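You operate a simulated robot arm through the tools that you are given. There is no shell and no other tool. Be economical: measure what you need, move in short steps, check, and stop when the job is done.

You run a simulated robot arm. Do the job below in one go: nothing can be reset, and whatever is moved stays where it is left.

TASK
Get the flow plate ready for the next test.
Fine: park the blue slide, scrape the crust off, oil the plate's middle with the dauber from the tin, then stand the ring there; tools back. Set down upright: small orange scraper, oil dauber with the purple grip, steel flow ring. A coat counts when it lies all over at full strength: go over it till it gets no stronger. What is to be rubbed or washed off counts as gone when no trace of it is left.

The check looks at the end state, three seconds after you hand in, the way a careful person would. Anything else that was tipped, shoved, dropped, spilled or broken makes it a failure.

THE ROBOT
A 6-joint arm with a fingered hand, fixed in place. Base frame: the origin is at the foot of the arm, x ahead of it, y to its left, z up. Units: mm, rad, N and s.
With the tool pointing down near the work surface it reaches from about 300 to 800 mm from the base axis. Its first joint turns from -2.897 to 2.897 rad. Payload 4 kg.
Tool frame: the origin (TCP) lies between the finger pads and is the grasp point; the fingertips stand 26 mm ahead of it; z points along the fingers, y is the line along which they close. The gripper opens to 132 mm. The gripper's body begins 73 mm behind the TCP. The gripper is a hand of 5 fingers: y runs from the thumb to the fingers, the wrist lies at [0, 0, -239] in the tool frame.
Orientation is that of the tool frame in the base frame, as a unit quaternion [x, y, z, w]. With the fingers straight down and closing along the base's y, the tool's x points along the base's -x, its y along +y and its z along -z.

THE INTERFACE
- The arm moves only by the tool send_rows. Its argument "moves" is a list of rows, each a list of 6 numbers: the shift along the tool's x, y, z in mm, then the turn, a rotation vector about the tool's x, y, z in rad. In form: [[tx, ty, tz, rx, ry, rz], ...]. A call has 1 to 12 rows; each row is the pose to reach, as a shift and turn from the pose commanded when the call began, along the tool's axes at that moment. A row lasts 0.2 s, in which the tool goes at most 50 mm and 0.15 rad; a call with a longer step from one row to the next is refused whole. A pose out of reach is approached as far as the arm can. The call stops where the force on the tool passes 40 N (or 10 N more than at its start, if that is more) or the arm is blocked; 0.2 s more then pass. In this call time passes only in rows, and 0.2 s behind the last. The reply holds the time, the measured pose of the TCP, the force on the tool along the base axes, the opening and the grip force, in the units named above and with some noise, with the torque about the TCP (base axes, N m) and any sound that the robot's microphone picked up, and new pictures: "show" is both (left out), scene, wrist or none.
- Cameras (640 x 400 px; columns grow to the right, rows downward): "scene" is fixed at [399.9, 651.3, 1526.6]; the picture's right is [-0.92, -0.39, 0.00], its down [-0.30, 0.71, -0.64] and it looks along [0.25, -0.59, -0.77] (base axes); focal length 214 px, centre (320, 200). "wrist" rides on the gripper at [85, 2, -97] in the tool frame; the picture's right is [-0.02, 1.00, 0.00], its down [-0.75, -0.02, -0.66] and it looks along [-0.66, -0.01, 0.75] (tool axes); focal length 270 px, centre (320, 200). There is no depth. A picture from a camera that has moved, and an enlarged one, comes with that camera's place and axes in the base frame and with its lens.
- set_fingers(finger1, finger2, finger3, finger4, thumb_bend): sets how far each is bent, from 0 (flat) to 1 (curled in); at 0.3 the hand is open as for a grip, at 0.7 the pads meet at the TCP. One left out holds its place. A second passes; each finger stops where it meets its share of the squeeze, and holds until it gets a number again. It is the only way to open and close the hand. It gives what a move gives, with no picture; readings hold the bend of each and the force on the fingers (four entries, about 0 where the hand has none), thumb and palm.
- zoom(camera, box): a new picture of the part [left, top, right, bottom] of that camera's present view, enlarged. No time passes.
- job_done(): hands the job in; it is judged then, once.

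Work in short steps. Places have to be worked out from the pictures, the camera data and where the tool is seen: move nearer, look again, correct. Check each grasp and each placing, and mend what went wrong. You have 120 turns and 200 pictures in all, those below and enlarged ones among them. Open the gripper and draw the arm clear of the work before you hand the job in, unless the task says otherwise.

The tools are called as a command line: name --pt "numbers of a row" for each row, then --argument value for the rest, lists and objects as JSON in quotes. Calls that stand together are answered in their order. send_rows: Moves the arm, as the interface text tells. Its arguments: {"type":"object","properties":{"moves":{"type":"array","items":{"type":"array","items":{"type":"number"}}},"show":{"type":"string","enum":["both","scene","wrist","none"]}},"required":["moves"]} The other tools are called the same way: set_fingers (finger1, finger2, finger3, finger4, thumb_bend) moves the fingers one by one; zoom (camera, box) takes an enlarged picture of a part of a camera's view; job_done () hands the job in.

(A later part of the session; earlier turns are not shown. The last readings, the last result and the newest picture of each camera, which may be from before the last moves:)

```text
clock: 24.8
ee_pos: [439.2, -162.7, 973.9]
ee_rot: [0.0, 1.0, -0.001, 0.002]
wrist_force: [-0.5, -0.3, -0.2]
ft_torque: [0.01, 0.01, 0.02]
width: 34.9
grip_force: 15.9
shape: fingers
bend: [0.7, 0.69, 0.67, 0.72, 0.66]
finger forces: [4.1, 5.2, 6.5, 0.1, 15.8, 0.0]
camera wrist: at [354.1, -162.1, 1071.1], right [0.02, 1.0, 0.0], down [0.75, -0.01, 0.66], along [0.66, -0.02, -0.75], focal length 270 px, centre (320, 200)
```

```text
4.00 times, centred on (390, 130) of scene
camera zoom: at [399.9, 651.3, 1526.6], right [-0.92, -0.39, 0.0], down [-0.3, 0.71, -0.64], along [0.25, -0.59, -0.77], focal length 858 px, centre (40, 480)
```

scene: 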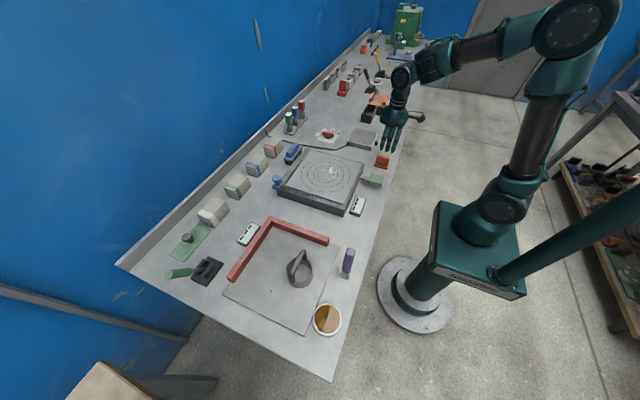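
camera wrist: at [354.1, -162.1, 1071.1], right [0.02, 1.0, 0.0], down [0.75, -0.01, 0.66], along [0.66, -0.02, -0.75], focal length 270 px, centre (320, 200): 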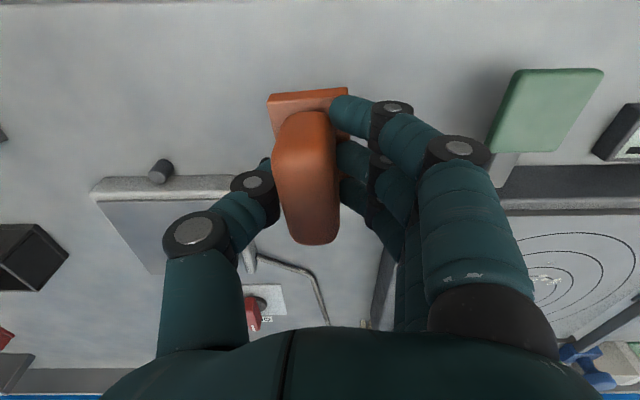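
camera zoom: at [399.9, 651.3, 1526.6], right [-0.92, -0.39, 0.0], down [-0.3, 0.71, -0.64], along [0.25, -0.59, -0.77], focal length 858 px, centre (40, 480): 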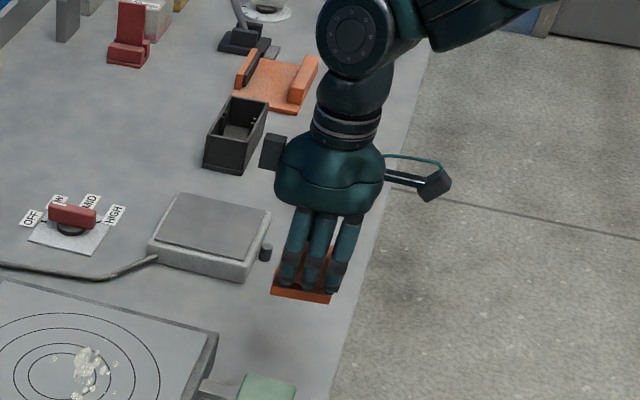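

The scraper is held level. Crust spans roughly x 565–652, y −20–85 on the plate. I carry the scraper over to the start of the first lane.

send_rows --pt "-10 10 -40 0 0 0" --pt "-40 40 -60 0 0 0" --pt "-70 70 -60 0 0 0" --pt "-100 100 -60 0 0 0" --pt "-130 125 -60 0 0 0" --pt "-146 143 -50 0 0 0" --pt "-146 143 -25 0 0 0" --show "wrist"

zoom --camera "scene" --box '[250, 100, 410, 220]'

```text
clock: 26.4
ee_pos: [586.0, -21.1, 1001.0]
ee_rot: [0.001, 1.0, -0.001, 0.004]
wrist_force: [-0.3, -0.1, -0.9]
ft_torque: [-0.01, -0.02, 0.04]
width: 35.1
grip_force: 15.5
shape: fingers
bend: [0.7, 0.69, 0.67, 0.72, 0.66]
finger forces: [3.9, 5.0, 6.4, 0.0, 15.6, 0.1]
camera wrist: at [500.3, -19.5, 1096.8], right [0.02, 1.0, 0.0], down [0.75, -0.01, 0.66], along [0.66, -0.02, -0.75], focal length 270 px, centre (320, 200)
```

wrist: 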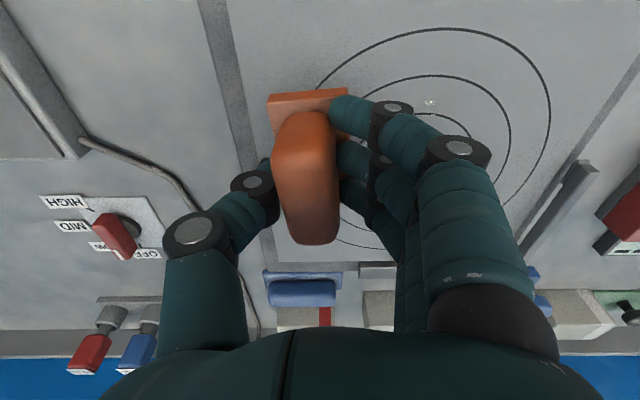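

```text
3.33 times, centred on (330, 160) of scene
camera zoom: at [399.9, 651.3, 1526.6], right [-0.92, -0.39, 0.0], down [-0.3, 0.71, -0.64], along [0.25, -0.59, -0.77], focal length 715 px, centre (287, 333)
```

zoom: 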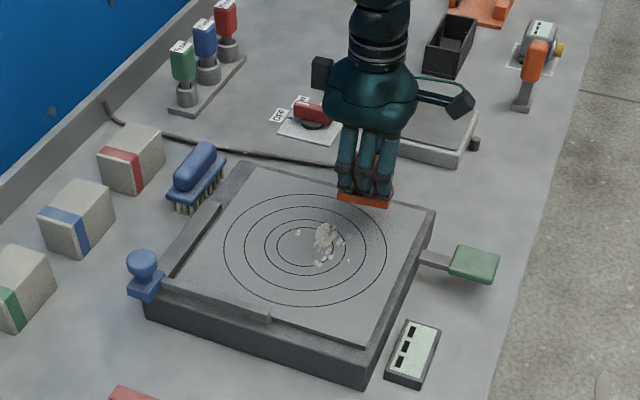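

I back off to y≈−45 and lower in fine steps to find contact.

send_rows --pt "0 -24 8 0 0 0" --pt "0 -24 14 0 0 0" --pt "0 -24 17 0 0 0" --pt "0 -24 19 0 0 0" --pt "0 -24 21 0 0 0" --pt "0 -24 23 0 0 0" --pt "0 -24 25 0 0 0" --show "none"

```text
clock: 28.0
ee_pos: [586.4, -46.6, 976.9]
ee_rot: [0.0, 1.0, -0.001, 0.003]
wrist_force: [-0.8, 0.3, -1.0]
ft_torque: [0.02, -0.02, 0.02]
width: 34.8
grip_force: 15.3
shape: fingers
bend: [0.7, 0.69, 0.67, 0.72, 0.66]
finger forces: [3.8, 5.1, 6.5, 0.0, 15.5, 0.0]
```

send_rows --pt "0 0 1.5 0 0 0" --pt "0 0 3 0 0 0" --pt "0 0 4.5 0 0 0" --pt "0 0 6 0 0 0" --pt "0 0 7 0 0 0" --show "scene"

zoom --camera "scene" --box '[310, 120, 390, 200]'

```text
clock: 29.2
ee_pos: [583.8, -45.2, 969.2]
ee_rot: [0.0, 1.0, -0.001, 0.004]
wrist_force: [0.3, 0.4, -0.9]
ft_torque: [0.04, 0.01, 0.02]
width: 34.9
grip_force: 15.7
shape: fingers
bend: [0.7, 0.69, 0.67, 0.72, 0.66]
finger forces: [3.8, 5.1, 6.5, 0.0, 15.5, 0.0]
```

scene: 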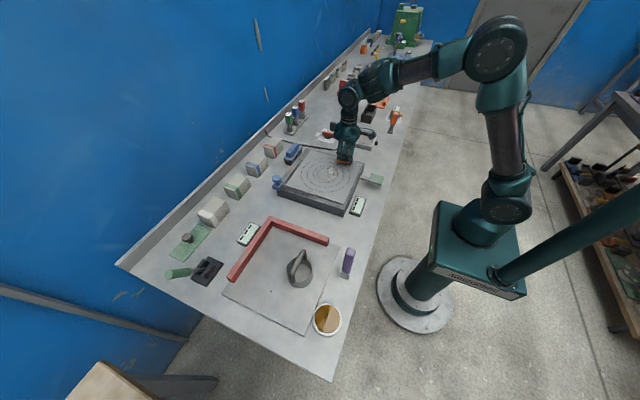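

```text
5.00 times, centred on (350, 160) of scene
camera zoom: at [399.9, 651.3, 1526.6], right [-0.92, -0.39, 0.0], down [-0.3, 0.71, -0.64], along [0.25, -0.59, -0.77], focal length 1072 px, centre (170, 400)
```

zoom: 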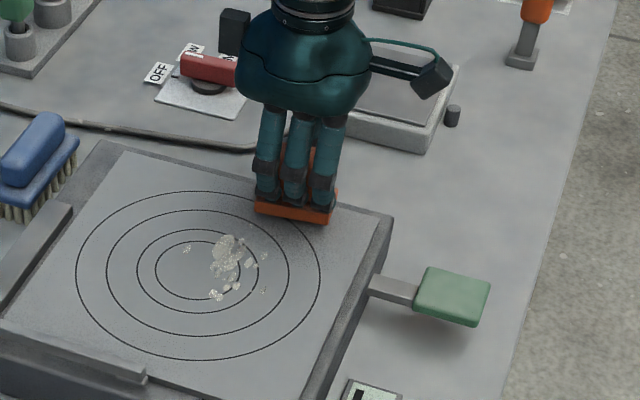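

Almost on the plate, but no force yet. I continue down in 1 mm steps.

send_rows --pt "0 0 1 0 0 0" --pt "0 0 2 0 0 0" --pt "0 0 3 0 0 0" --pt "0 0 4 0 0 0" --show "none"

```text
clock: 30.2
ee_pos: [585.3, -46.7, 966.3]
ee_rot: [0.0, 1.0, -0.002, 0.004]
wrist_force: [0.0, -0.5, -0.4]
ft_torque: [0.0, -0.02, -0.01]
width: 35.0
grip_force: 15.7
shape: fingers
bend: [0.7, 0.69, 0.67, 0.72, 0.66]
finger forces: [4.0, 5.0, 6.5, 0.0, 15.5, 0.0]
```

send_rows --pt "0 0 1 0 0 0" --pt "0 0 2 0 0 0" --pt "0 0 3 0 0 0" --pt "0 0 4 0 0 0" --pt "0 0 5 0 0 0" --show "none"

zoom --camera "scene" --box '[310, 120, 390, 200]'

```text
clock: 31.4
ee_pos: [585.2, -45.8, 960.7]
ee_rot: [0.0, 1.0, -0.002, 0.004]
wrist_force: [-3.4, 1.2, 10.8]
ft_torque: [-0.14, 0.0, -0.05]
width: 34.8
grip_force: 19.0
shape: fingers
bend: [0.7, 0.69, 0.68, 0.72, 0.67]
finger forces: [4.9, 6.4, 7.7, 0.0, 17.6, 0.1]
```

```text
5.00 times, centred on (350, 160) of scene
camera zoom: at [399.9, 651.3, 1526.6], right [-0.92, -0.39, 0.0], down [-0.3, 0.71, -0.64], along [0.25, -0.59, -0.77], focal length 1072 px, centre (170, 400)
```

zoom: 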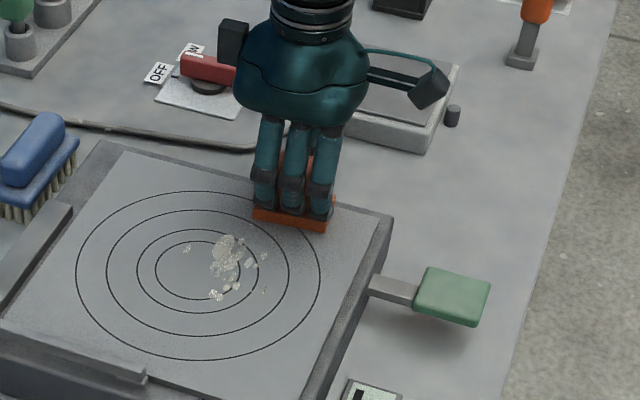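

Contact at TCP z≈961 with ~11 N. First scraping stroke along +y, lane x≈592.

send_rows --pt "-3 6 0 0 0 0" --pt "-7 18 0 0 0 0" --pt "-7 30 0 0 0 0" --pt "-7 42 0 0 0 0" --pt "-7 54 0 0 0 0" --pt "-7 66 0 0 0 0" --pt "-7 78 0 0 0 0" --pt "-7 90 0 0 0 0" --pt "-7 102 0 0 0 0" --pt "-7 114 0 0 0 0" --pt "-7 126 0 0 0 0" --pt "-7 140 0 0 0 0" --show "none"

zoom --camera "scene" --box '[280, 120, 390, 210]'

```text
clock: 34.0
ee_pos: [592.4, 94.8, 959.9]
ee_rot: [0.0, 1.0, -0.001, 0.004]
wrist_force: [-0.5, -0.9, 2.6]
ft_torque: [-0.17, -0.08, 0.01]
width: 34.8
grip_force: 16.5
shape: fingers
bend: [0.7, 0.7, 0.69, 0.72, 0.67]
finger forces: [3.8, 5.1, 6.4, 0.0, 16.9, 0.1]
```

```text
4.44 times, centred on (335, 165) of scene
camera zoom: at [399.9, 651.3, 1526.6], right [-0.92, -0.39, 0.0], down [-0.3, 0.71, -0.64], along [0.25, -0.59, -0.77], focal length 953 px, centre (253, 356)
```

zoom: 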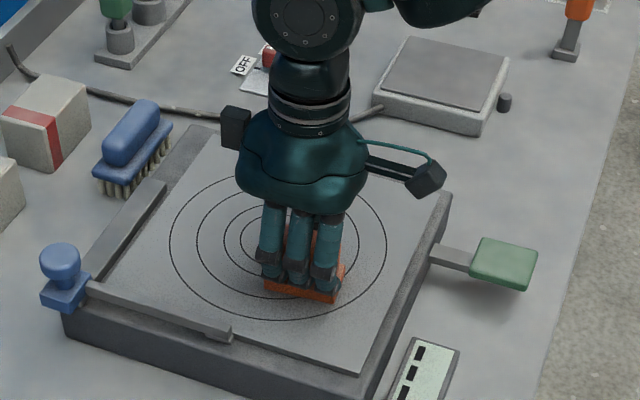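

Force dropped to 2.6 N. I press 1 mm more and stroke back, shifting lanes to x≈635 for the return.

send_rows --pt "0 -2 1.0 0 0 0" --pt "0 -14 1.0 0 0 0" --pt "0 -26 1.0 0 0 0" --pt "0 -38 1.0 0 0 0" --pt "0 -50 1.0 0 0 0" --pt "0 -62 1.0 0 0 0" --pt "0 -74 1.0 0 0 0" --pt "0 -86 1.0 0 0 0" --pt "0 -98 1.0 0 0 0" --pt "0 -110 1.0 0 0 0" --pt "0 -122 1.0 0 0 0" --pt "0 -135 1.0 0 0 0" --show "none"

zoom --camera "scene" --box '[280, 120, 390, 210]'

```text
clock: 36.6
ee_pos: [592.9, -41.2, 958.6]
ee_rot: [0.0, 1.0, -0.002, 0.004]
wrist_force: [-0.2, 6.1, 16.8]
ft_torque: [0.12, 0.06, -0.06]
width: 34.5
grip_force: 19.0
shape: fingers
bend: [0.71, 0.7, 0.7, 0.72, 0.68]
finger forces: [5.7, 7.5, 9.0, 0.0, 15.8, 0.1]
```

```text
4.44 times, centred on (335, 165) of scene
camera zoom: at [399.9, 651.3, 1526.6], right [-0.92, -0.39, 0.0], down [-0.3, 0.71, -0.64], along [0.25, -0.59, -0.77], focal length 953 px, centre (253, 356)
```

zoom: 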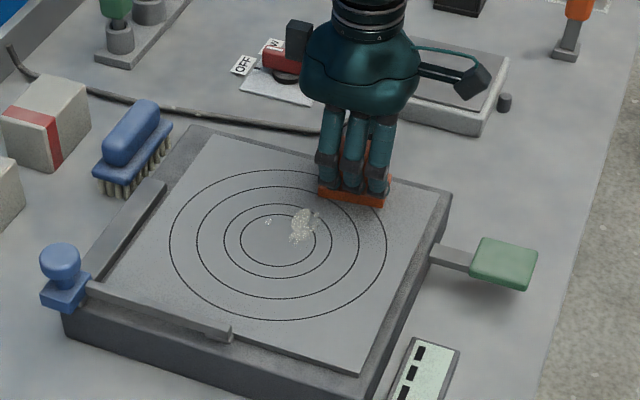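

The crust disappears in the swath. Now lane x≈632 for the remainder.

send_rows --pt "-20 0 0 0 0 0" --pt "-40 6 0 0 0 0" --pt "-40 19 0 0 0 0" --pt "-40 32 0 0 0 0" --pt "-40 45 0 0 0 0" --pt "-40 58 0 0 0 0" --pt "-40 71 0 0 0 0" --pt "-40 84 0 0 0 0" --pt "-40 97 0 0 0 0" --pt "-40 110 0 0 0 0" --pt "-40 123 0 0 0 0" --pt "-40 136 0 0 0 0" --show "none"

send_rows --pt "0 -2 0.5 0 0 0" --pt "0 -14 0.5 0 0 0" --pt "0 -26 0.5 0 0 0" --pt "0 -38 0.5 0 0 0" --pt "0 -50 0.5 0 0 0" --pt "0 -62 0.5 0 0 0" --pt "0 -74 0.5 0 0 0" --pt "0 -86 0.5 0 0 0" --pt "0 -98 0.5 0 0 0" --pt "0 -110 0.5 0 0 0" --pt "0 -122 0.5 0 0 0" --pt "0 -135 0.5 0 0 0" --show "none"

zoom --camera "scene" --box '[280, 120, 390, 210]'

```text
clock: 39.2
ee_pos: [632.4, 94.6, 959.1]
ee_rot: [0.002, 1.0, -0.002, 0.004]
wrist_force: [0.1, -5.2, 14.1]
ft_torque: [-0.28, 0.01, 0.01]
width: 35.0
grip_force: 17.1
shape: fingers
bend: [0.71, 0.7, 0.7, 0.72, 0.67]
finger forces: [3.5, 4.8, 6.4, 0.1, 20.2, 0.0]
```

```text
clock: 41.8
ee_pos: [634.1, -38.9, 959.1]
ee_rot: [0.001, 1.0, -0.001, 0.005]
wrist_force: [-1.2, 4.6, 11.9]
ft_torque: [0.08, 0.0, -0.01]
width: 34.3
grip_force: 18.3
shape: fingers
bend: [0.71, 0.7, 0.69, 0.72, 0.67]
finger forces: [5.0, 6.8, 8.6, 0.1, 15.9, 0.1]
```

```text
4.44 times, centred on (335, 165) of scene
camera zoom: at [399.9, 651.3, 1526.6], right [-0.92, -0.39, 0.0], down [-0.3, 0.71, -0.64], along [0.25, -0.59, -0.77], focal length 953 px, centre (253, 356)
```

zoom: 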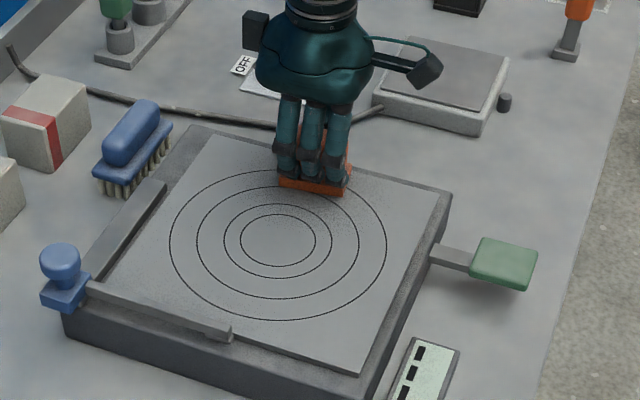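

Looks clean. I lift, draw back toward the scraper's place and look at the plate closely.

send_rows --pt "0 -5 -25 0 0 0" --pt "20 -20 -60 0 0 0" --pt "50 -40 -90 0 0 0" --pt "80 -60 -90 0 0 0" --pt "110 -80 -90 0 0 0" --pt "140 -100 -90 0 0 0" --pt "165 -115 -80 0 0 0" --show "none"

zoom --camera "scene" --box '[305, 145, 365, 195]'

zoom --camera "wrist" --box '[120, 0, 640, 330]'

```text
clock: 43.4
ee_pos: [466.6, -152.7, 1038.2]
ee_rot: [0.0, 1.0, -0.001, 0.004]
wrist_force: [-0.3, -1.0, -1.1]
ft_torque: [0.02, -0.04, 0.01]
width: 34.1
grip_force: 14.6
shape: fingers
bend: [0.71, 0.7, 0.69, 0.72, 0.67]
finger forces: [3.5, 5.1, 6.3, 0.0, 14.9, 0.0]
```

```text
8.00 times, centred on (335, 170) of scene
camera zoom: at [399.9, 651.3, 1526.6], right [-0.92, -0.39, 0.0], down [-0.3, 0.71, -0.64], along [0.25, -0.59, -0.77], focal length 1716 px, centre (200, 440)
```

zoom: 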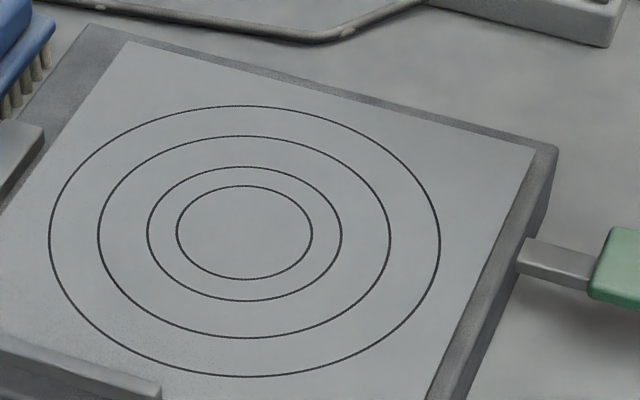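

```text
1.21 times, centred on (380, 165) of wrist
camera zoom: at [381.6, -151.7, 1134.6], right [0.02, 1.0, 0.0], down [0.75, -0.01, 0.66], along [0.66, -0.01, -0.75], focal length 328 px, centre (247, 242)
```

zoom: 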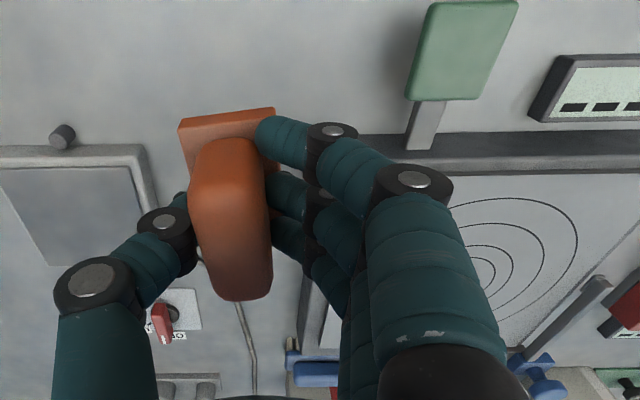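

Plate is spotless. The scraper twisted about 11° in the hand, so I rotate to square it while moving above its original place (438, −160).

send_rows --pt "10 -2 20 0 0 0.07" --pt "20 -4 40 0 0 0.14" --pt "28 -5 70 0 0 0.2" --pt "28 -5 100 0 0 0.2" --pt "28 -5 118 0 0 0.2" --show "wrist"

zoom --camera "scene" --box '[340, 110, 420, 190]'

```text
clock: 44.6
ee_pos: [439.6, -158.6, 920.8]
ee_rot: [0.099, 0.995, -0.001, 0.004]
wrist_force: [0.1, 0.3, -1.0]
ft_torque: [0.0, 0.01, 0.0]
width: 34.5
grip_force: 15.1
shape: fingers
bend: [0.71, 0.7, 0.69, 0.72, 0.67]
finger forces: [3.7, 5.0, 6.3, 0.1, 14.8, 0.0]
camera wrist: at [357.1, -140.9, 1016.4], right [0.22, 0.98, 0.0], down [0.73, -0.16, 0.66], along [0.65, -0.15, -0.75], focal length 270 px, centre (320, 200)
```

wrist: 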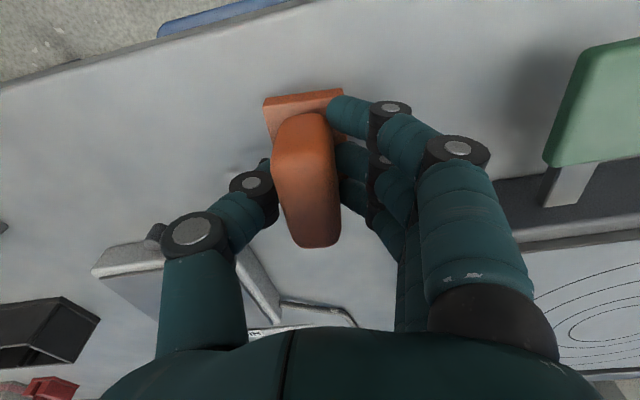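

```text
5.00 times, centred on (380, 150) of scene
camera zoom: at [399.9, 651.3, 1526.6], right [-0.92, -0.39, 0.0], down [-0.3, 0.71, -0.64], along [0.25, -0.59, -0.77], focal length 1072 px, centre (20, 450)
```

zoom: 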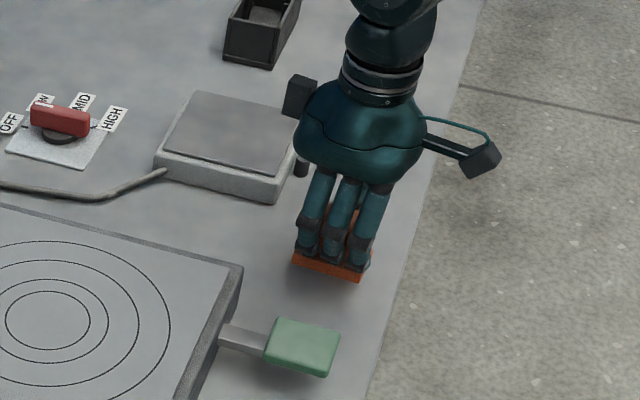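

Checking the actual base angle in the hand before placing.

zoom --camera "wrist" --box '[240, 70, 400, 170]'

```text
4.00 times, centred on (320, 120) of wrist
camera zoom: at [357.1, -140.9, 1016.4], right [0.22, 0.98, 0.0], down [0.73, -0.16, 0.66], along [0.65, -0.15, -0.75], focal length 1081 px, centre (320, 520)
```

zoom: 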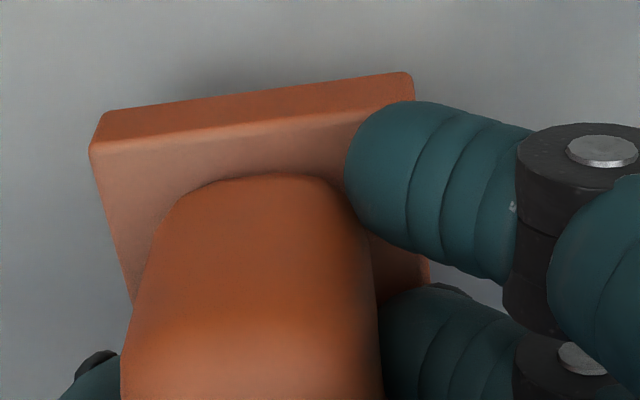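

The base is over-rotated by ~5°, so I turn back 0.085 rad and lower toward contact.

send_rows --pt "0 0 6 0 0 -0.085" --pt "0 0 10 0 0 -0.085" --pt "0 0 13 0 0 -0.085" --pt "0 0 14.5 0 0 -0.085" --pt "0 0 16 0 0 -0.085" --pt "0 0 17 0 0 -0.085" --show "none"

```text
clock: 46.0
ee_pos: [439.9, -159.7, 903.6]
ee_rot: [0.057, 0.998, -0.001, 0.004]
wrist_force: [-0.5, 0.4, -1.6]
ft_torque: [0.0, 0.01, -0.01]
width: 34.5
grip_force: 15.2
shape: fingers
bend: [0.71, 0.7, 0.69, 0.72, 0.67]
finger forces: [3.6, 4.9, 6.3, 0.0, 14.8, 0.0]
```

send_rows --pt "0 0 1 0 0 0" --pt "0 0 2 0 0 0" --pt "0 0 3 0 0 0" --show "none"

zoom --camera "scene" --box '[360, 130, 410, 190]'

```text
clock: 46.8
ee_pos: [441.1, -160.3, 900.7]
ee_rot: [0.058, 0.998, -0.001, 0.004]
wrist_force: [-1.4, 2.6, 14.2]
ft_torque: [-0.06, 0.1, -0.02]
width: 34.2
grip_force: 17.4
shape: fingers
bend: [0.71, 0.7, 0.69, 0.72, 0.67]
finger forces: [4.8, 6.4, 7.9, 0.0, 15.9, 0.0]
```

```text
6.67 times, centred on (385, 160) of scene
camera zoom: at [399.9, 651.3, 1526.6], right [-0.92, -0.39, 0.0], down [-0.3, 0.71, -0.64], along [0.25, -0.59, -0.77], focal length 1430 px, centre (-113, 467)
```

zoom: 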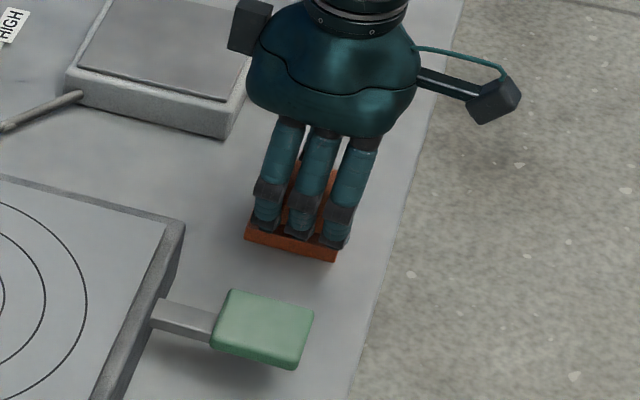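

Base is on the table with 14 N. I relieve 1 mm and open gently.

send_rows --pt "0 0 -1 0 0 0" --show "none"

set_fingers --finger1 0.52 --finger2 0.52 --finger3 0.52 --finger4 0.52 --thumb_bend 0.52

send_rows --pt "0 0 -20 0 0 0" --pt "0 0 -50 0 0 0" --pt "0 0 -90 0 0 0" --pt "0 0 -130 0 0 0" --show "wrist"

zoom --camera "scene" --box '[330, 80, 410, 180]'

```text
clock: 47.2
ee_pos: [440.8, -160.7, 902.2]
ee_rot: [0.057, 0.998, 0.0, 0.003]
wrist_force: [-1.2, 2.1, 10.7]
ft_torque: [-0.04, 0.07, -0.04]
width: 34.3
grip_force: 16.9
shape: fingers
bend: [0.71, 0.7, 0.69, 0.72, 0.67]
finger forces: [4.5, 6.1, 7.7, 0.0, 16.0, 0.1]
```

```text
clock: 48.2
ee_pos: [440.3, -159.5, 900.8]
ee_rot: [0.057, 0.998, -0.002, 0.003]
wrist_force: [-0.1, -0.4, -0.2]
ft_torque: [-0.02, -0.01, -0.01]
width: 68.2
grip_force: 0.1
shape: fingers
bend: [0.52, 0.52, 0.52, 0.52, 0.52]
finger forces: [0.0, 0.0, 0.0, 0.0, 0.0, 0.0]
```

```text
clock: 49.2
ee_pos: [437.3, -159.6, 1033.5]
ee_rot: [0.057, 0.998, -0.001, 0.004]
wrist_force: [0.0, -0.7, -0.6]
ft_torque: [0.01, 0.0, 0.01]
width: 67.9
grip_force: 0.1
shape: fingers
bend: [0.52, 0.52, 0.52, 0.52, 0.52]
finger forces: [0.0, 0.0, 0.1, 0.0, 0.1, 0.0]
camera wrist: at [353.4, -149.1, 1128.7], right [0.14, 0.99, 0.0], down [0.74, -0.1, 0.66], along [0.66, -0.09, -0.75], focal length 270 px, centre (320, 200)
```

wrist: 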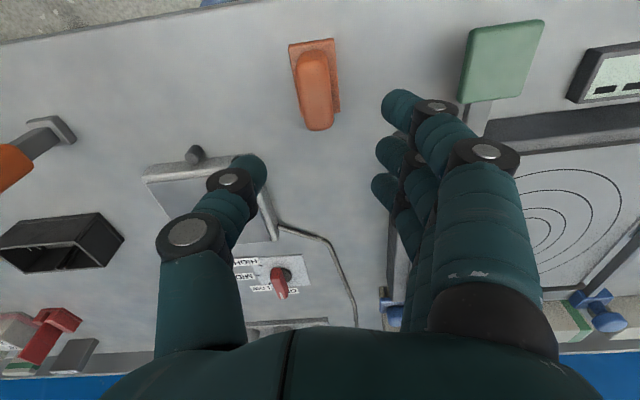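

```text
4.00 times, centred on (370, 130) of scene
camera zoom: at [399.9, 651.3, 1526.6], right [-0.92, -0.39, 0.0], down [-0.3, 0.71, -0.64], along [0.25, -0.59, -0.77], focal length 858 px, centre (120, 480)
```

zoom: 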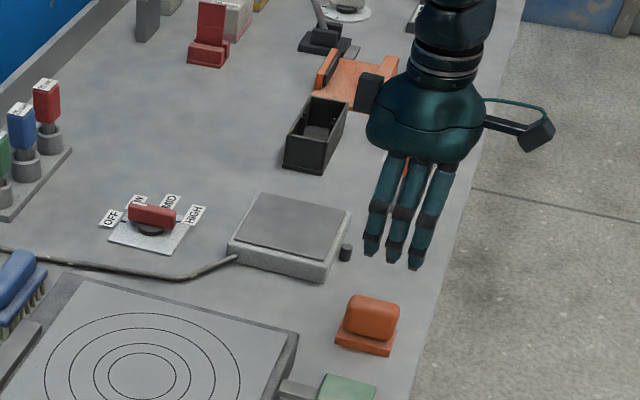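

Scraper is back in place. Next I go to the dauber near (425, 388), squaring the hand on the way and staying high.

send_rows --pt "0 10 -45 0 0 -0.06" --pt "0 25 -85 0 0 -0.115" --pt "0 65 -100 0 0 -0.115" --pt "0 110 -100 0 0 -0.115" --pt "5 155 -100 0 0 -0.115" --pt "10 200 -100 0 0 -0.115" --pt "15 245 -100 0 0 -0.115" --pt "20 290 -100 0 0 -0.115" --pt "25 335 -100 0 0 -0.115" --pt "32 380 -100 0 0 -0.115" --pt "40 425 -100 0 0 -0.115" --pt "48 470 -100 0 0 -0.115" --show "none"

send_rows --pt "0 45 0 0 0 0" --pt "0 85 0 0 0 0" --show "wrist"

```text
clock: 51.8
ee_pos: [443.3, 314.5, 1129.4]
ee_rot: [0.0, 1.0, -0.002, 0.003]
wrist_force: [-0.5, 0.1, 0.5]
ft_torque: [-0.02, 0.01, 0.01]
width: 68.2
grip_force: 0.0
shape: fingers
bend: [0.52, 0.52, 0.52, 0.52, 0.52]
finger forces: [0.0, 0.1, 0.0, 0.0, 0.1, 0.0]
```

```text
clock: 52.4
ee_pos: [445.8, 399.1, 1132.1]
ee_rot: [-0.001, 1.0, -0.001, 0.004]
wrist_force: [-0.4, 0.0, 0.6]
ft_torque: [-0.02, 0.0, -0.02]
width: 68.2
grip_force: 0.1
shape: fingers
bend: [0.52, 0.52, 0.52, 0.52, 0.52]
finger forces: [0.0, 0.1, 0.1, 0.1, 0.0, 0.0]
camera wrist: at [361.2, 400.3, 1228.3], right [0.02, 1.0, 0.0], down [0.75, -0.01, 0.66], along [0.66, -0.02, -0.75], focal length 270 px, centre (320, 200)
```

wrist: 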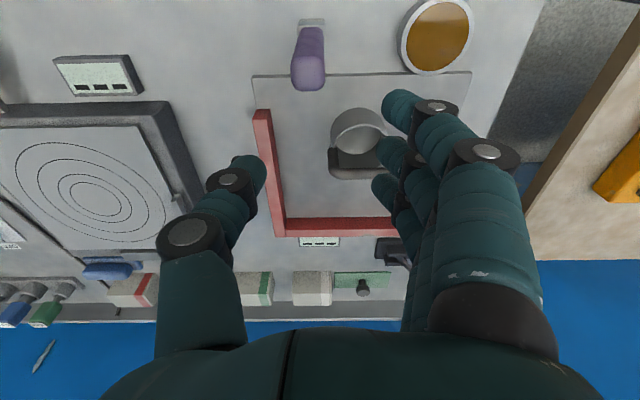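

zoom --camera "wrist" --box '[260, 0, 500, 200]'

zoom --camera "scene" --box '[270, 220, 380, 340]'

```text
2.00 times, centred on (380, 100) of wrist
camera zoom: at [361.2, 400.3, 1228.3], right [0.02, 1.0, 0.0], down [0.75, -0.01, 0.66], along [0.66, -0.02, -0.75], focal length 541 px, centre (200, 400)
```

zoom: 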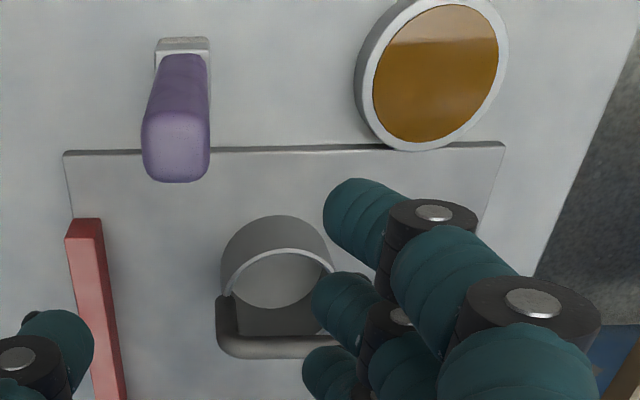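

```text
3.33 times, centred on (325, 280) of scene
camera zoom: at [399.9, 651.3, 1526.6], right [-0.92, -0.39, 0.0], down [-0.3, 0.71, -0.64], along [0.25, -0.59, -0.77], focal length 715 px, centre (303, -67)
```

zoom: 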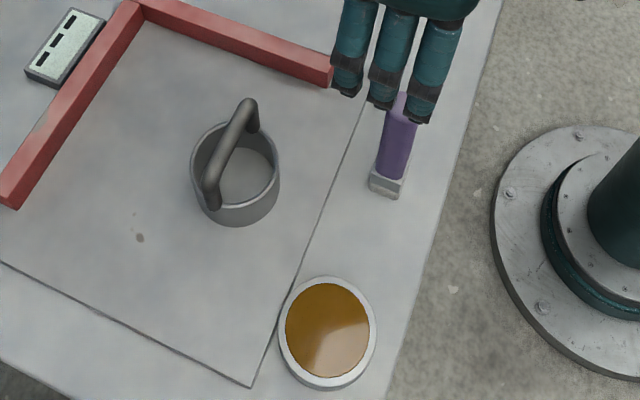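

Dauber grip top triangulates to (427, 388, ≈1010), about 26 mm square. I align above it and come down around the grip to z≈985 first.

send_rows --pt "10 -6 25 0 0 0" --pt "19 -11 50 0 0 0" --pt "19 -11 80 0 0 0" --show "wrist"

```text
clock: 53.2
ee_pos: [425.1, 388.0, 1050.6]
ee_rot: [0.001, 1.0, -0.001, 0.004]
wrist_force: [-0.1, 0.1, -0.1]
ft_torque: [-0.01, 0.01, -0.01]
width: 68.1
grip_force: 0.1
shape: fingers
bend: [0.52, 0.52, 0.52, 0.52, 0.52]
finger forces: [0.1, 0.0, 0.0, 0.1, 0.0, 0.0]
camera wrist: at [340.5, 388.9, 1146.2], right [0.02, 1.0, 0.0], down [0.75, -0.01, 0.66], along [0.66, -0.02, -0.75], focal length 270 px, centre (320, 200)
```

wrist: 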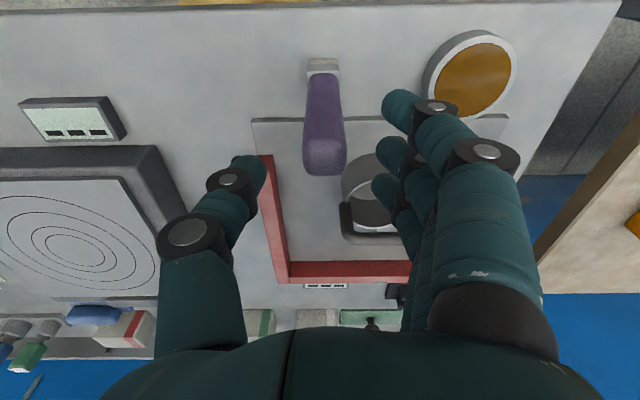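

Aligned. Descending to TCP z≈962 and closing fingers 2, 3 and the thumb.

send_rows --pt "0 0 35 0 0 0" --pt "0 0 65 0 0 0" --pt "-2 0 88 0 0 0" --show "wrist"

set_fingers --finger2 0.75 --finger3 0.75 --thumb_bend 0.75

zoom --camera "wrist" --box '[160, 60, 480, 300]'

```text
clock: 54.0
ee_pos: [428.5, 388.2, 961.2]
ee_rot: [0.0, 1.0, -0.001, 0.004]
wrist_force: [0.5, 0.1, -1.2]
ft_torque: [-0.02, 0.03, -0.01]
width: 68.1
grip_force: 0.1
shape: fingers
bend: [0.52, 0.52, 0.52, 0.52, 0.52]
finger forces: [0.0, 0.1, 0.0, 0.0, 0.0, 0.0]
camera wrist: at [343.3, 389.7, 1058.3], right [0.02, 1.0, 0.0], down [0.75, -0.01, 0.66], along [0.66, -0.02, -0.75], focal length 270 px, centre (320, 200)
```

wrist: 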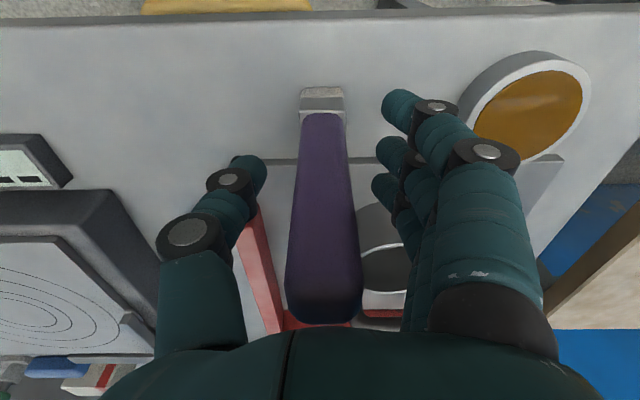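

```text
clock: 55.0
ee_pos: [428.4, 388.7, 962.4]
ee_rot: [0.0, 1.0, -0.002, 0.004]
wrist_force: [0.2, 0.4, 0.6]
ft_torque: [0.02, -0.03, -0.01]
width: 52.1
grip_force: 16.9
shape: fingers
bend: [0.52, 0.65, 0.65, 0.52, 0.67]
finger forces: [0.1, 8.4, 8.0, 0.0, 16.7, 0.1]
```

```text
1.67 times, centred on (320, 180) of wrist
camera zoom: at [343.3, 389.7, 1058.5], right [0.02, 1.0, 0.0], down [0.75, -0.01, 0.66], along [0.66, -0.02, -0.75], focal length 450 px, centre (320, 233)
```

zoom: 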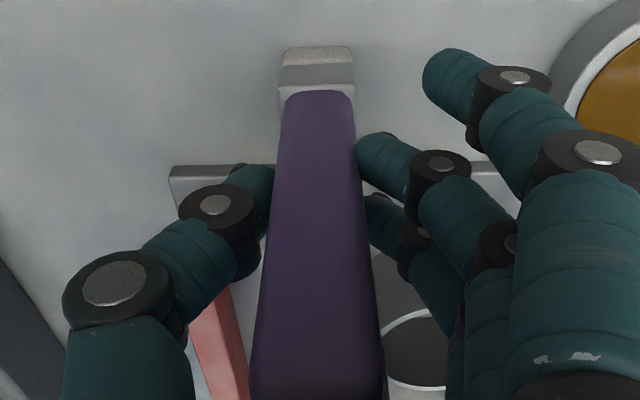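

Good grip (16.7 N). I lift 50 mm and move partway toward the tin to locate it.

send_rows --pt "0 0 -10 0 0 0" --pt "0 0 -30 0 0 0" --pt "0 0 -60 0 0 0" --pt "0 40 -70 0 0 0" --pt "0 85 -70 0 0 0" --show "both"

zoom --camera "scene" --box '[270, 240, 380, 350]'

```text
clock: 56.2
ee_pos: [428.1, 475.6, 1031.9]
ee_rot: [0.0, 1.0, -0.002, 0.004]
wrist_force: [0.1, 0.5, -1.0]
ft_torque: [-0.01, -0.04, 0.02]
width: 52.3
grip_force: 16.4
shape: fingers
bend: [0.52, 0.65, 0.65, 0.52, 0.67]
finger forces: [0.0, 8.2, 8.0, 0.0, 16.5, 0.0]
camera wrist: at [343.3, 476.1, 1128.3], right [0.02, 1.0, 0.0], down [0.75, -0.01, 0.66], along [0.66, -0.02, -0.75], focal length 270 px, centre (320, 200)
```

scene: 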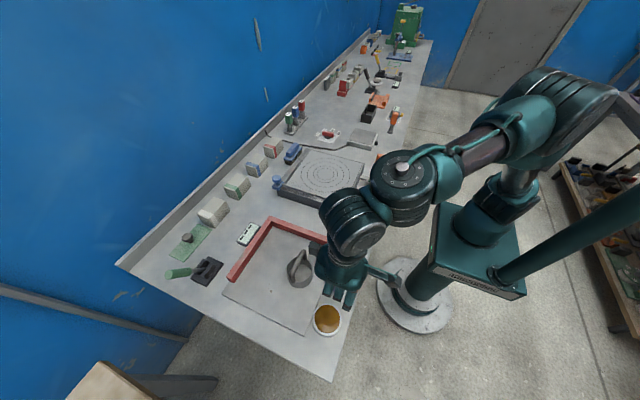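
wrist: 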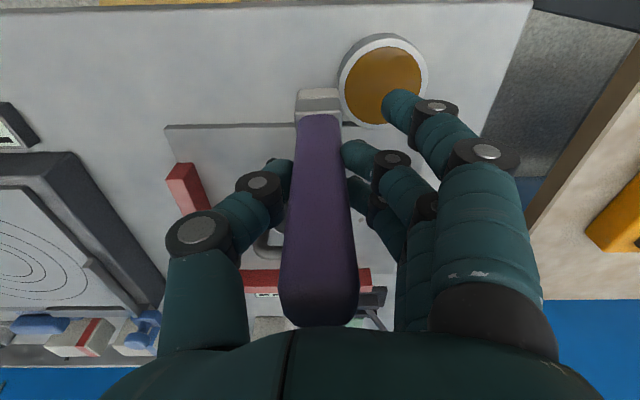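

```text
3.64 times, centred on (325, 295) of scene
camera zoom: at [399.9, 651.3, 1526.6], right [-0.92, -0.39, 0.0], down [-0.3, 0.71, -0.64], along [0.25, -0.59, -0.77], focal length 780 px, centre (302, -146)
```

zoom: 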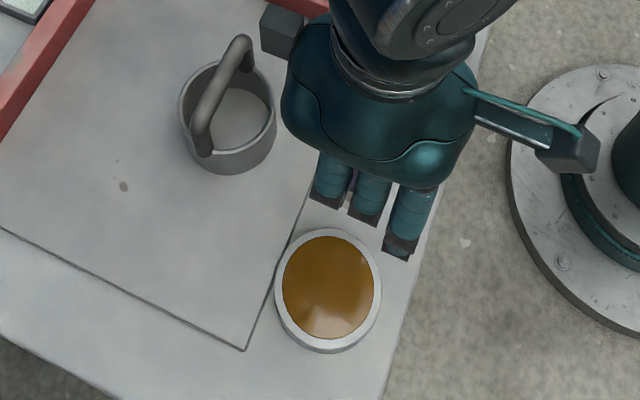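

Tin rim centre: about (426, 530, 867). I move over it and lower the foot to just above the oil.

send_rows --pt "1 28 0 0 0 0" --pt "1 54 0 0 0 0" --pt "1 54 25 0 0 0" --pt "1 54 42 0 0 0" --show "wrist"

zoom --camera "scene" --box '[270, 240, 380, 350]'

```text
clock: 57.2
ee_pos: [427.6, 525.3, 990.2]
ee_rot: [0.0, 1.0, -0.001, 0.003]
wrist_force: [-0.7, 0.4, -1.3]
ft_torque: [0.02, 0.0, 0.04]
width: 52.1
grip_force: 16.6
shape: fingers
bend: [0.52, 0.65, 0.65, 0.52, 0.67]
finger forces: [0.2, 8.3, 8.0, 0.0, 16.5, 0.0]
camera wrist: at [343.0, 525.8, 1085.6], right [0.02, 1.0, 0.0], down [0.75, -0.01, 0.66], along [0.66, -0.02, -0.75], focal length 270 px, centre (320, 200)
```

wrist: 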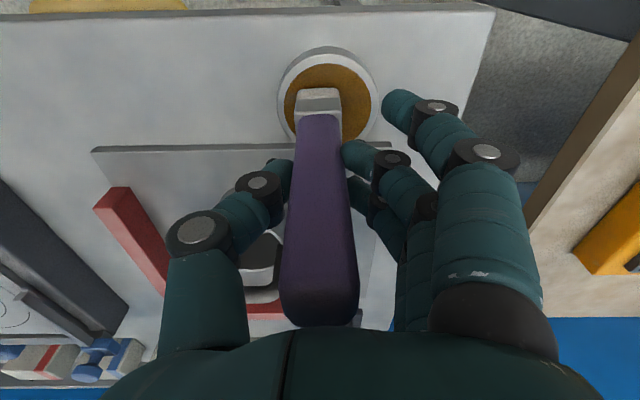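

```text
3.64 times, centred on (325, 295) of scene
camera zoom: at [399.9, 651.3, 1526.6], right [-0.92, -0.39, 0.0], down [-0.3, 0.71, -0.64], along [0.25, -0.59, -0.77], focal length 780 px, centre (302, -146)
```

zoom: 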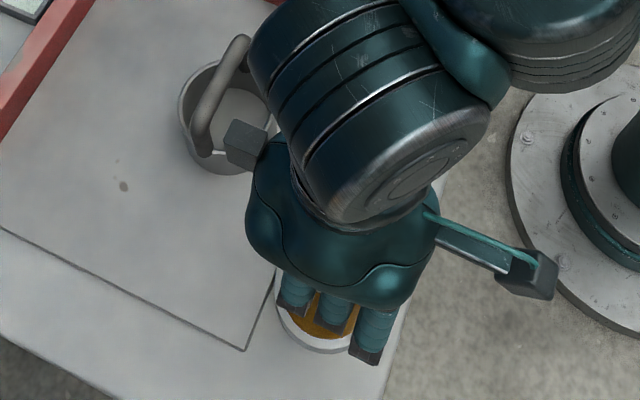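

Foot is within the oil circle, about 5 mm left of centre. I correct and dip in fine steps.

send_rows --pt "0 6 5 0 0 0" --pt "0 6 10 0 0 0" --pt "0 6 14 0 0 0" --pt "0 6 16 0 0 0" --pt "0 6 18 0 0 0" --show "wrist"

zoom --camera "wrist" --box '[250, 30, 410, 150]'

```text
clock: 58.4
ee_pos: [428.2, 531.3, 972.0]
ee_rot: [0.0, 1.0, 0.001, 0.005]
wrist_force: [5.6, -1.5, 25.9]
ft_torque: [0.01, 0.01, 0.0]
width: 50.4
grip_force: 18.9
shape: fingers
bend: [0.52, 0.68, 0.7, 0.52, 0.7]
finger forces: [0.1, 12.6, 6.7, 0.0, 18.7, 0.1]
camera wrist: at [343.1, 532.0, 1067.5], right [0.02, 1.0, 0.0], down [0.75, -0.02, 0.66], along [0.66, -0.01, -0.75], focal length 270 px, centre (320, 200)
```

wrist: 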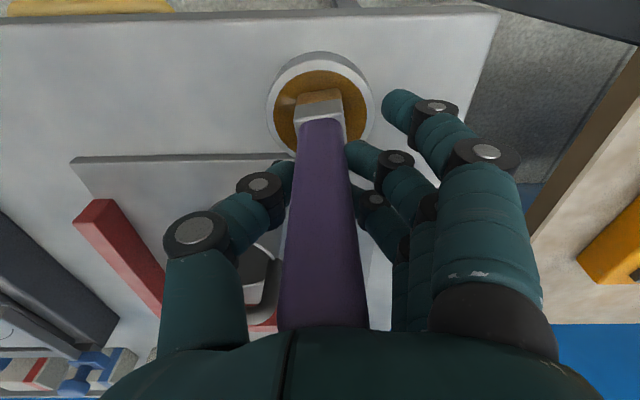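

```text
3.33 times, centred on (330, 90) of wrist
camera zoom: at [343.1, 532.0, 1067.5], right [0.02, 1.0, 0.0], down [0.75, -0.02, 0.66], along [0.66, -0.01, -0.75], focal length 901 px, centre (287, 567)
```

zoom: 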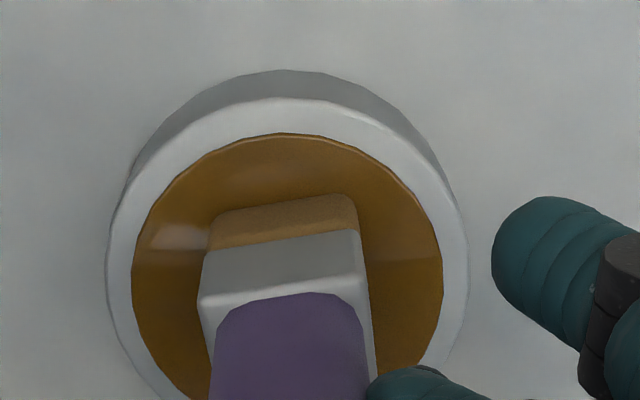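

The foot pressed the oil bed (26 N) and its felt is now oily. I lift straight up, then travel high toward the plate.

send_rows --pt "0 0 -20 0 0 0" --pt "0 0 -60 0 0 0" --pt "0 0 -105 0 0 0" --pt "0 -10 -125 0 0 0" --pt "-15 -50 -125 0 0 0" --pt "-32 -92 -125 0 0 0" --pt "-49 -134 -125 0 0 0" --pt "-66 -176 -125 0 0 0" --pt "-83 -218 -125 0 0 0" --pt "-100 -260 -125 0 0 0" --pt "-117 -302 -125 0 0 0" --pt "-134 -344 -125 0 0 0" --show "none"

send_rows --pt "-17 -42 0 0 0 0" --pt "-34 -84 0 0 0 0" --pt "-50 -120 0 0 0 0" --show "wrist"

zoom --camera "scene" --box '[280, 100, 390, 210]'

```text
clock: 61.0
ee_pos: [562.2, 186.7, 1095.4]
ee_rot: [0.0, 1.0, -0.001, 0.004]
wrist_force: [-0.1, -0.6, -1.1]
ft_torque: [-0.05, 0.0, 0.0]
width: 49.1
grip_force: 13.6
shape: fingers
bend: [0.52, 0.64, 0.69, 0.52, 0.69]
finger forces: [0.0, 9.9, 4.7, 0.1, 13.0, 0.0]
```

```text
clock: 61.8
ee_pos: [608.3, 66.3, 1097.8]
ee_rot: [0.0, 1.0, -0.001, 0.004]
wrist_force: [1.1, -0.2, -0.7]
ft_torque: [-0.02, 0.01, 0.0]
width: 48.7
grip_force: 13.6
shape: fingers
bend: [0.52, 0.64, 0.69, 0.52, 0.69]
finger forces: [0.0, 9.9, 4.6, 0.0, 13.0, 0.0]
camera wrist: at [524.2, 67.7, 1193.7], right [0.02, 1.0, 0.0], down [0.75, -0.01, 0.66], along [0.66, -0.02, -0.75], focal length 270 px, centre (320, 200)
```

wrist: 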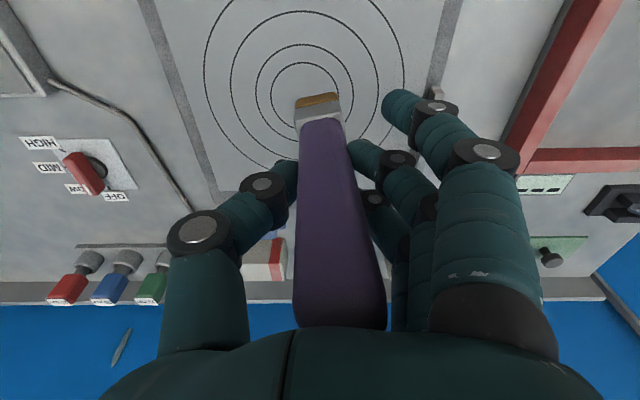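

```text
3.64 times, centred on (335, 155) of scene
camera zoom: at [399.9, 651.3, 1526.6], right [-0.92, -0.39, 0.0], down [-0.3, 0.71, -0.64], along [0.25, -0.59, -0.77], focal length 780 px, centre (266, 364)
```

zoom: 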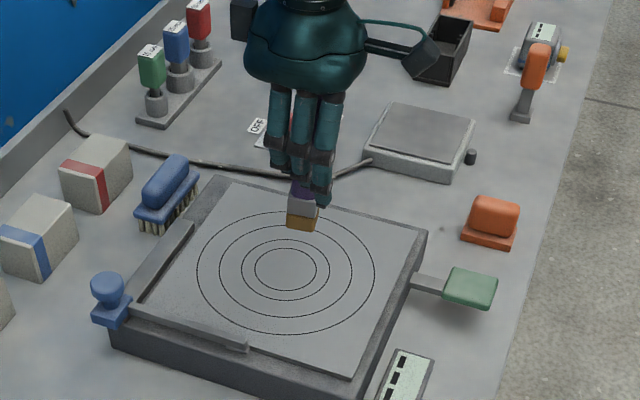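

The ring centre is about (636, 48), with circle radii about 38, 53, 79 and 108 mm. I move above the centre and lower carefully.

send_rows --pt "-14 -9 20 0 0 0" --pt "-27 -18 50 0 0 0" --pt "-27 -18 70 0 0 0" --pt "-27 -18 78 0 0 0" --show "none"

send_rows --pt "0 0 1.5 0 0 0" --pt "0 0 3 0 0 0" --pt "0 0 4.5 0 0 0" --pt "0 0 6 0 0 0" --show "wrist"

zoom --camera "scene" --box '[290, 130, 370, 200]'

```text
clock: 62.8
ee_pos: [636.3, 49.1, 1021.8]
ee_rot: [0.0, 1.0, -0.001, 0.004]
wrist_force: [0.1, 0.1, -1.4]
ft_torque: [-0.01, 0.01, -0.02]
width: 49.0
grip_force: 13.4
shape: fingers
bend: [0.52, 0.64, 0.69, 0.52, 0.69]
finger forces: [0.1, 9.9, 4.6, 0.0, 12.9, 0.1]
```

```text
clock: 63.8
ee_pos: [638.4, 48.1, 1015.1]
ee_rot: [0.0, 1.0, -0.002, 0.003]
wrist_force: [-0.7, 0.6, -0.5]
ft_torque: [-0.02, 0.0, -0.03]
width: 49.0
grip_force: 13.6
shape: fingers
bend: [0.52, 0.64, 0.69, 0.52, 0.69]
finger forces: [0.0, 9.9, 4.6, 0.1, 12.9, 0.1]
camera wrist: at [553.2, 50.3, 1111.0], right [0.02, 1.0, 0.0], down [0.75, -0.01, 0.66], along [0.66, -0.02, -0.75], focal length 270 px, centre (320, 200)
```

wrist: 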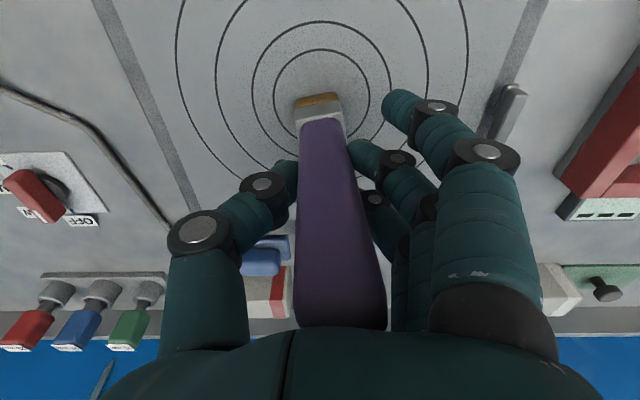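

```text
5.71 times, centred on (330, 165) of scene
camera zoom: at [399.9, 651.3, 1526.6], right [-0.92, -0.39, 0.0], down [-0.3, 0.71, -0.64], along [0.25, -0.59, -0.77], focal length 1226 px, centre (263, 400)
```

zoom: 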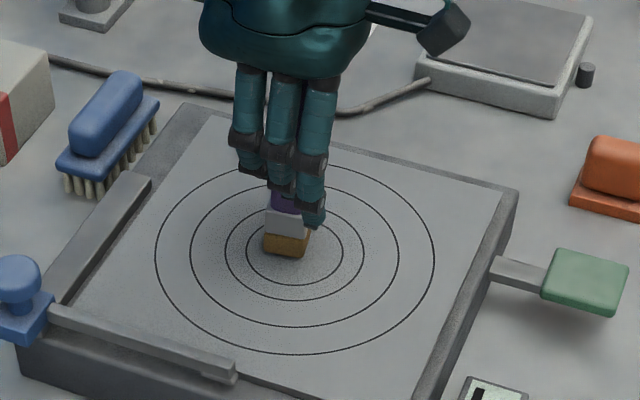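

Foot is nearly down and centred. Lowering to contact.

send_rows --pt "0 0 1 0 0 0" --pt "0 0 2 0 0 0" --pt "0 0 3 0 0 0" --pt "0 0 4 0 0 0" --pt "0 0 5 0 0 0" --show "none"

```text
clock: 65.0
ee_pos: [638.5, 48.8, 1011.2]
ee_rot: [0.0, 1.0, 0.0, 0.004]
wrist_force: [2.0, -1.0, 6.8]
ft_torque: [-0.02, -0.02, 0.04]
width: 48.9
grip_force: 14.9
shape: fingers
bend: [0.52, 0.65, 0.7, 0.52, 0.69]
finger forces: [0.0, 9.9, 5.3, 0.1, 14.7, 0.0]
```

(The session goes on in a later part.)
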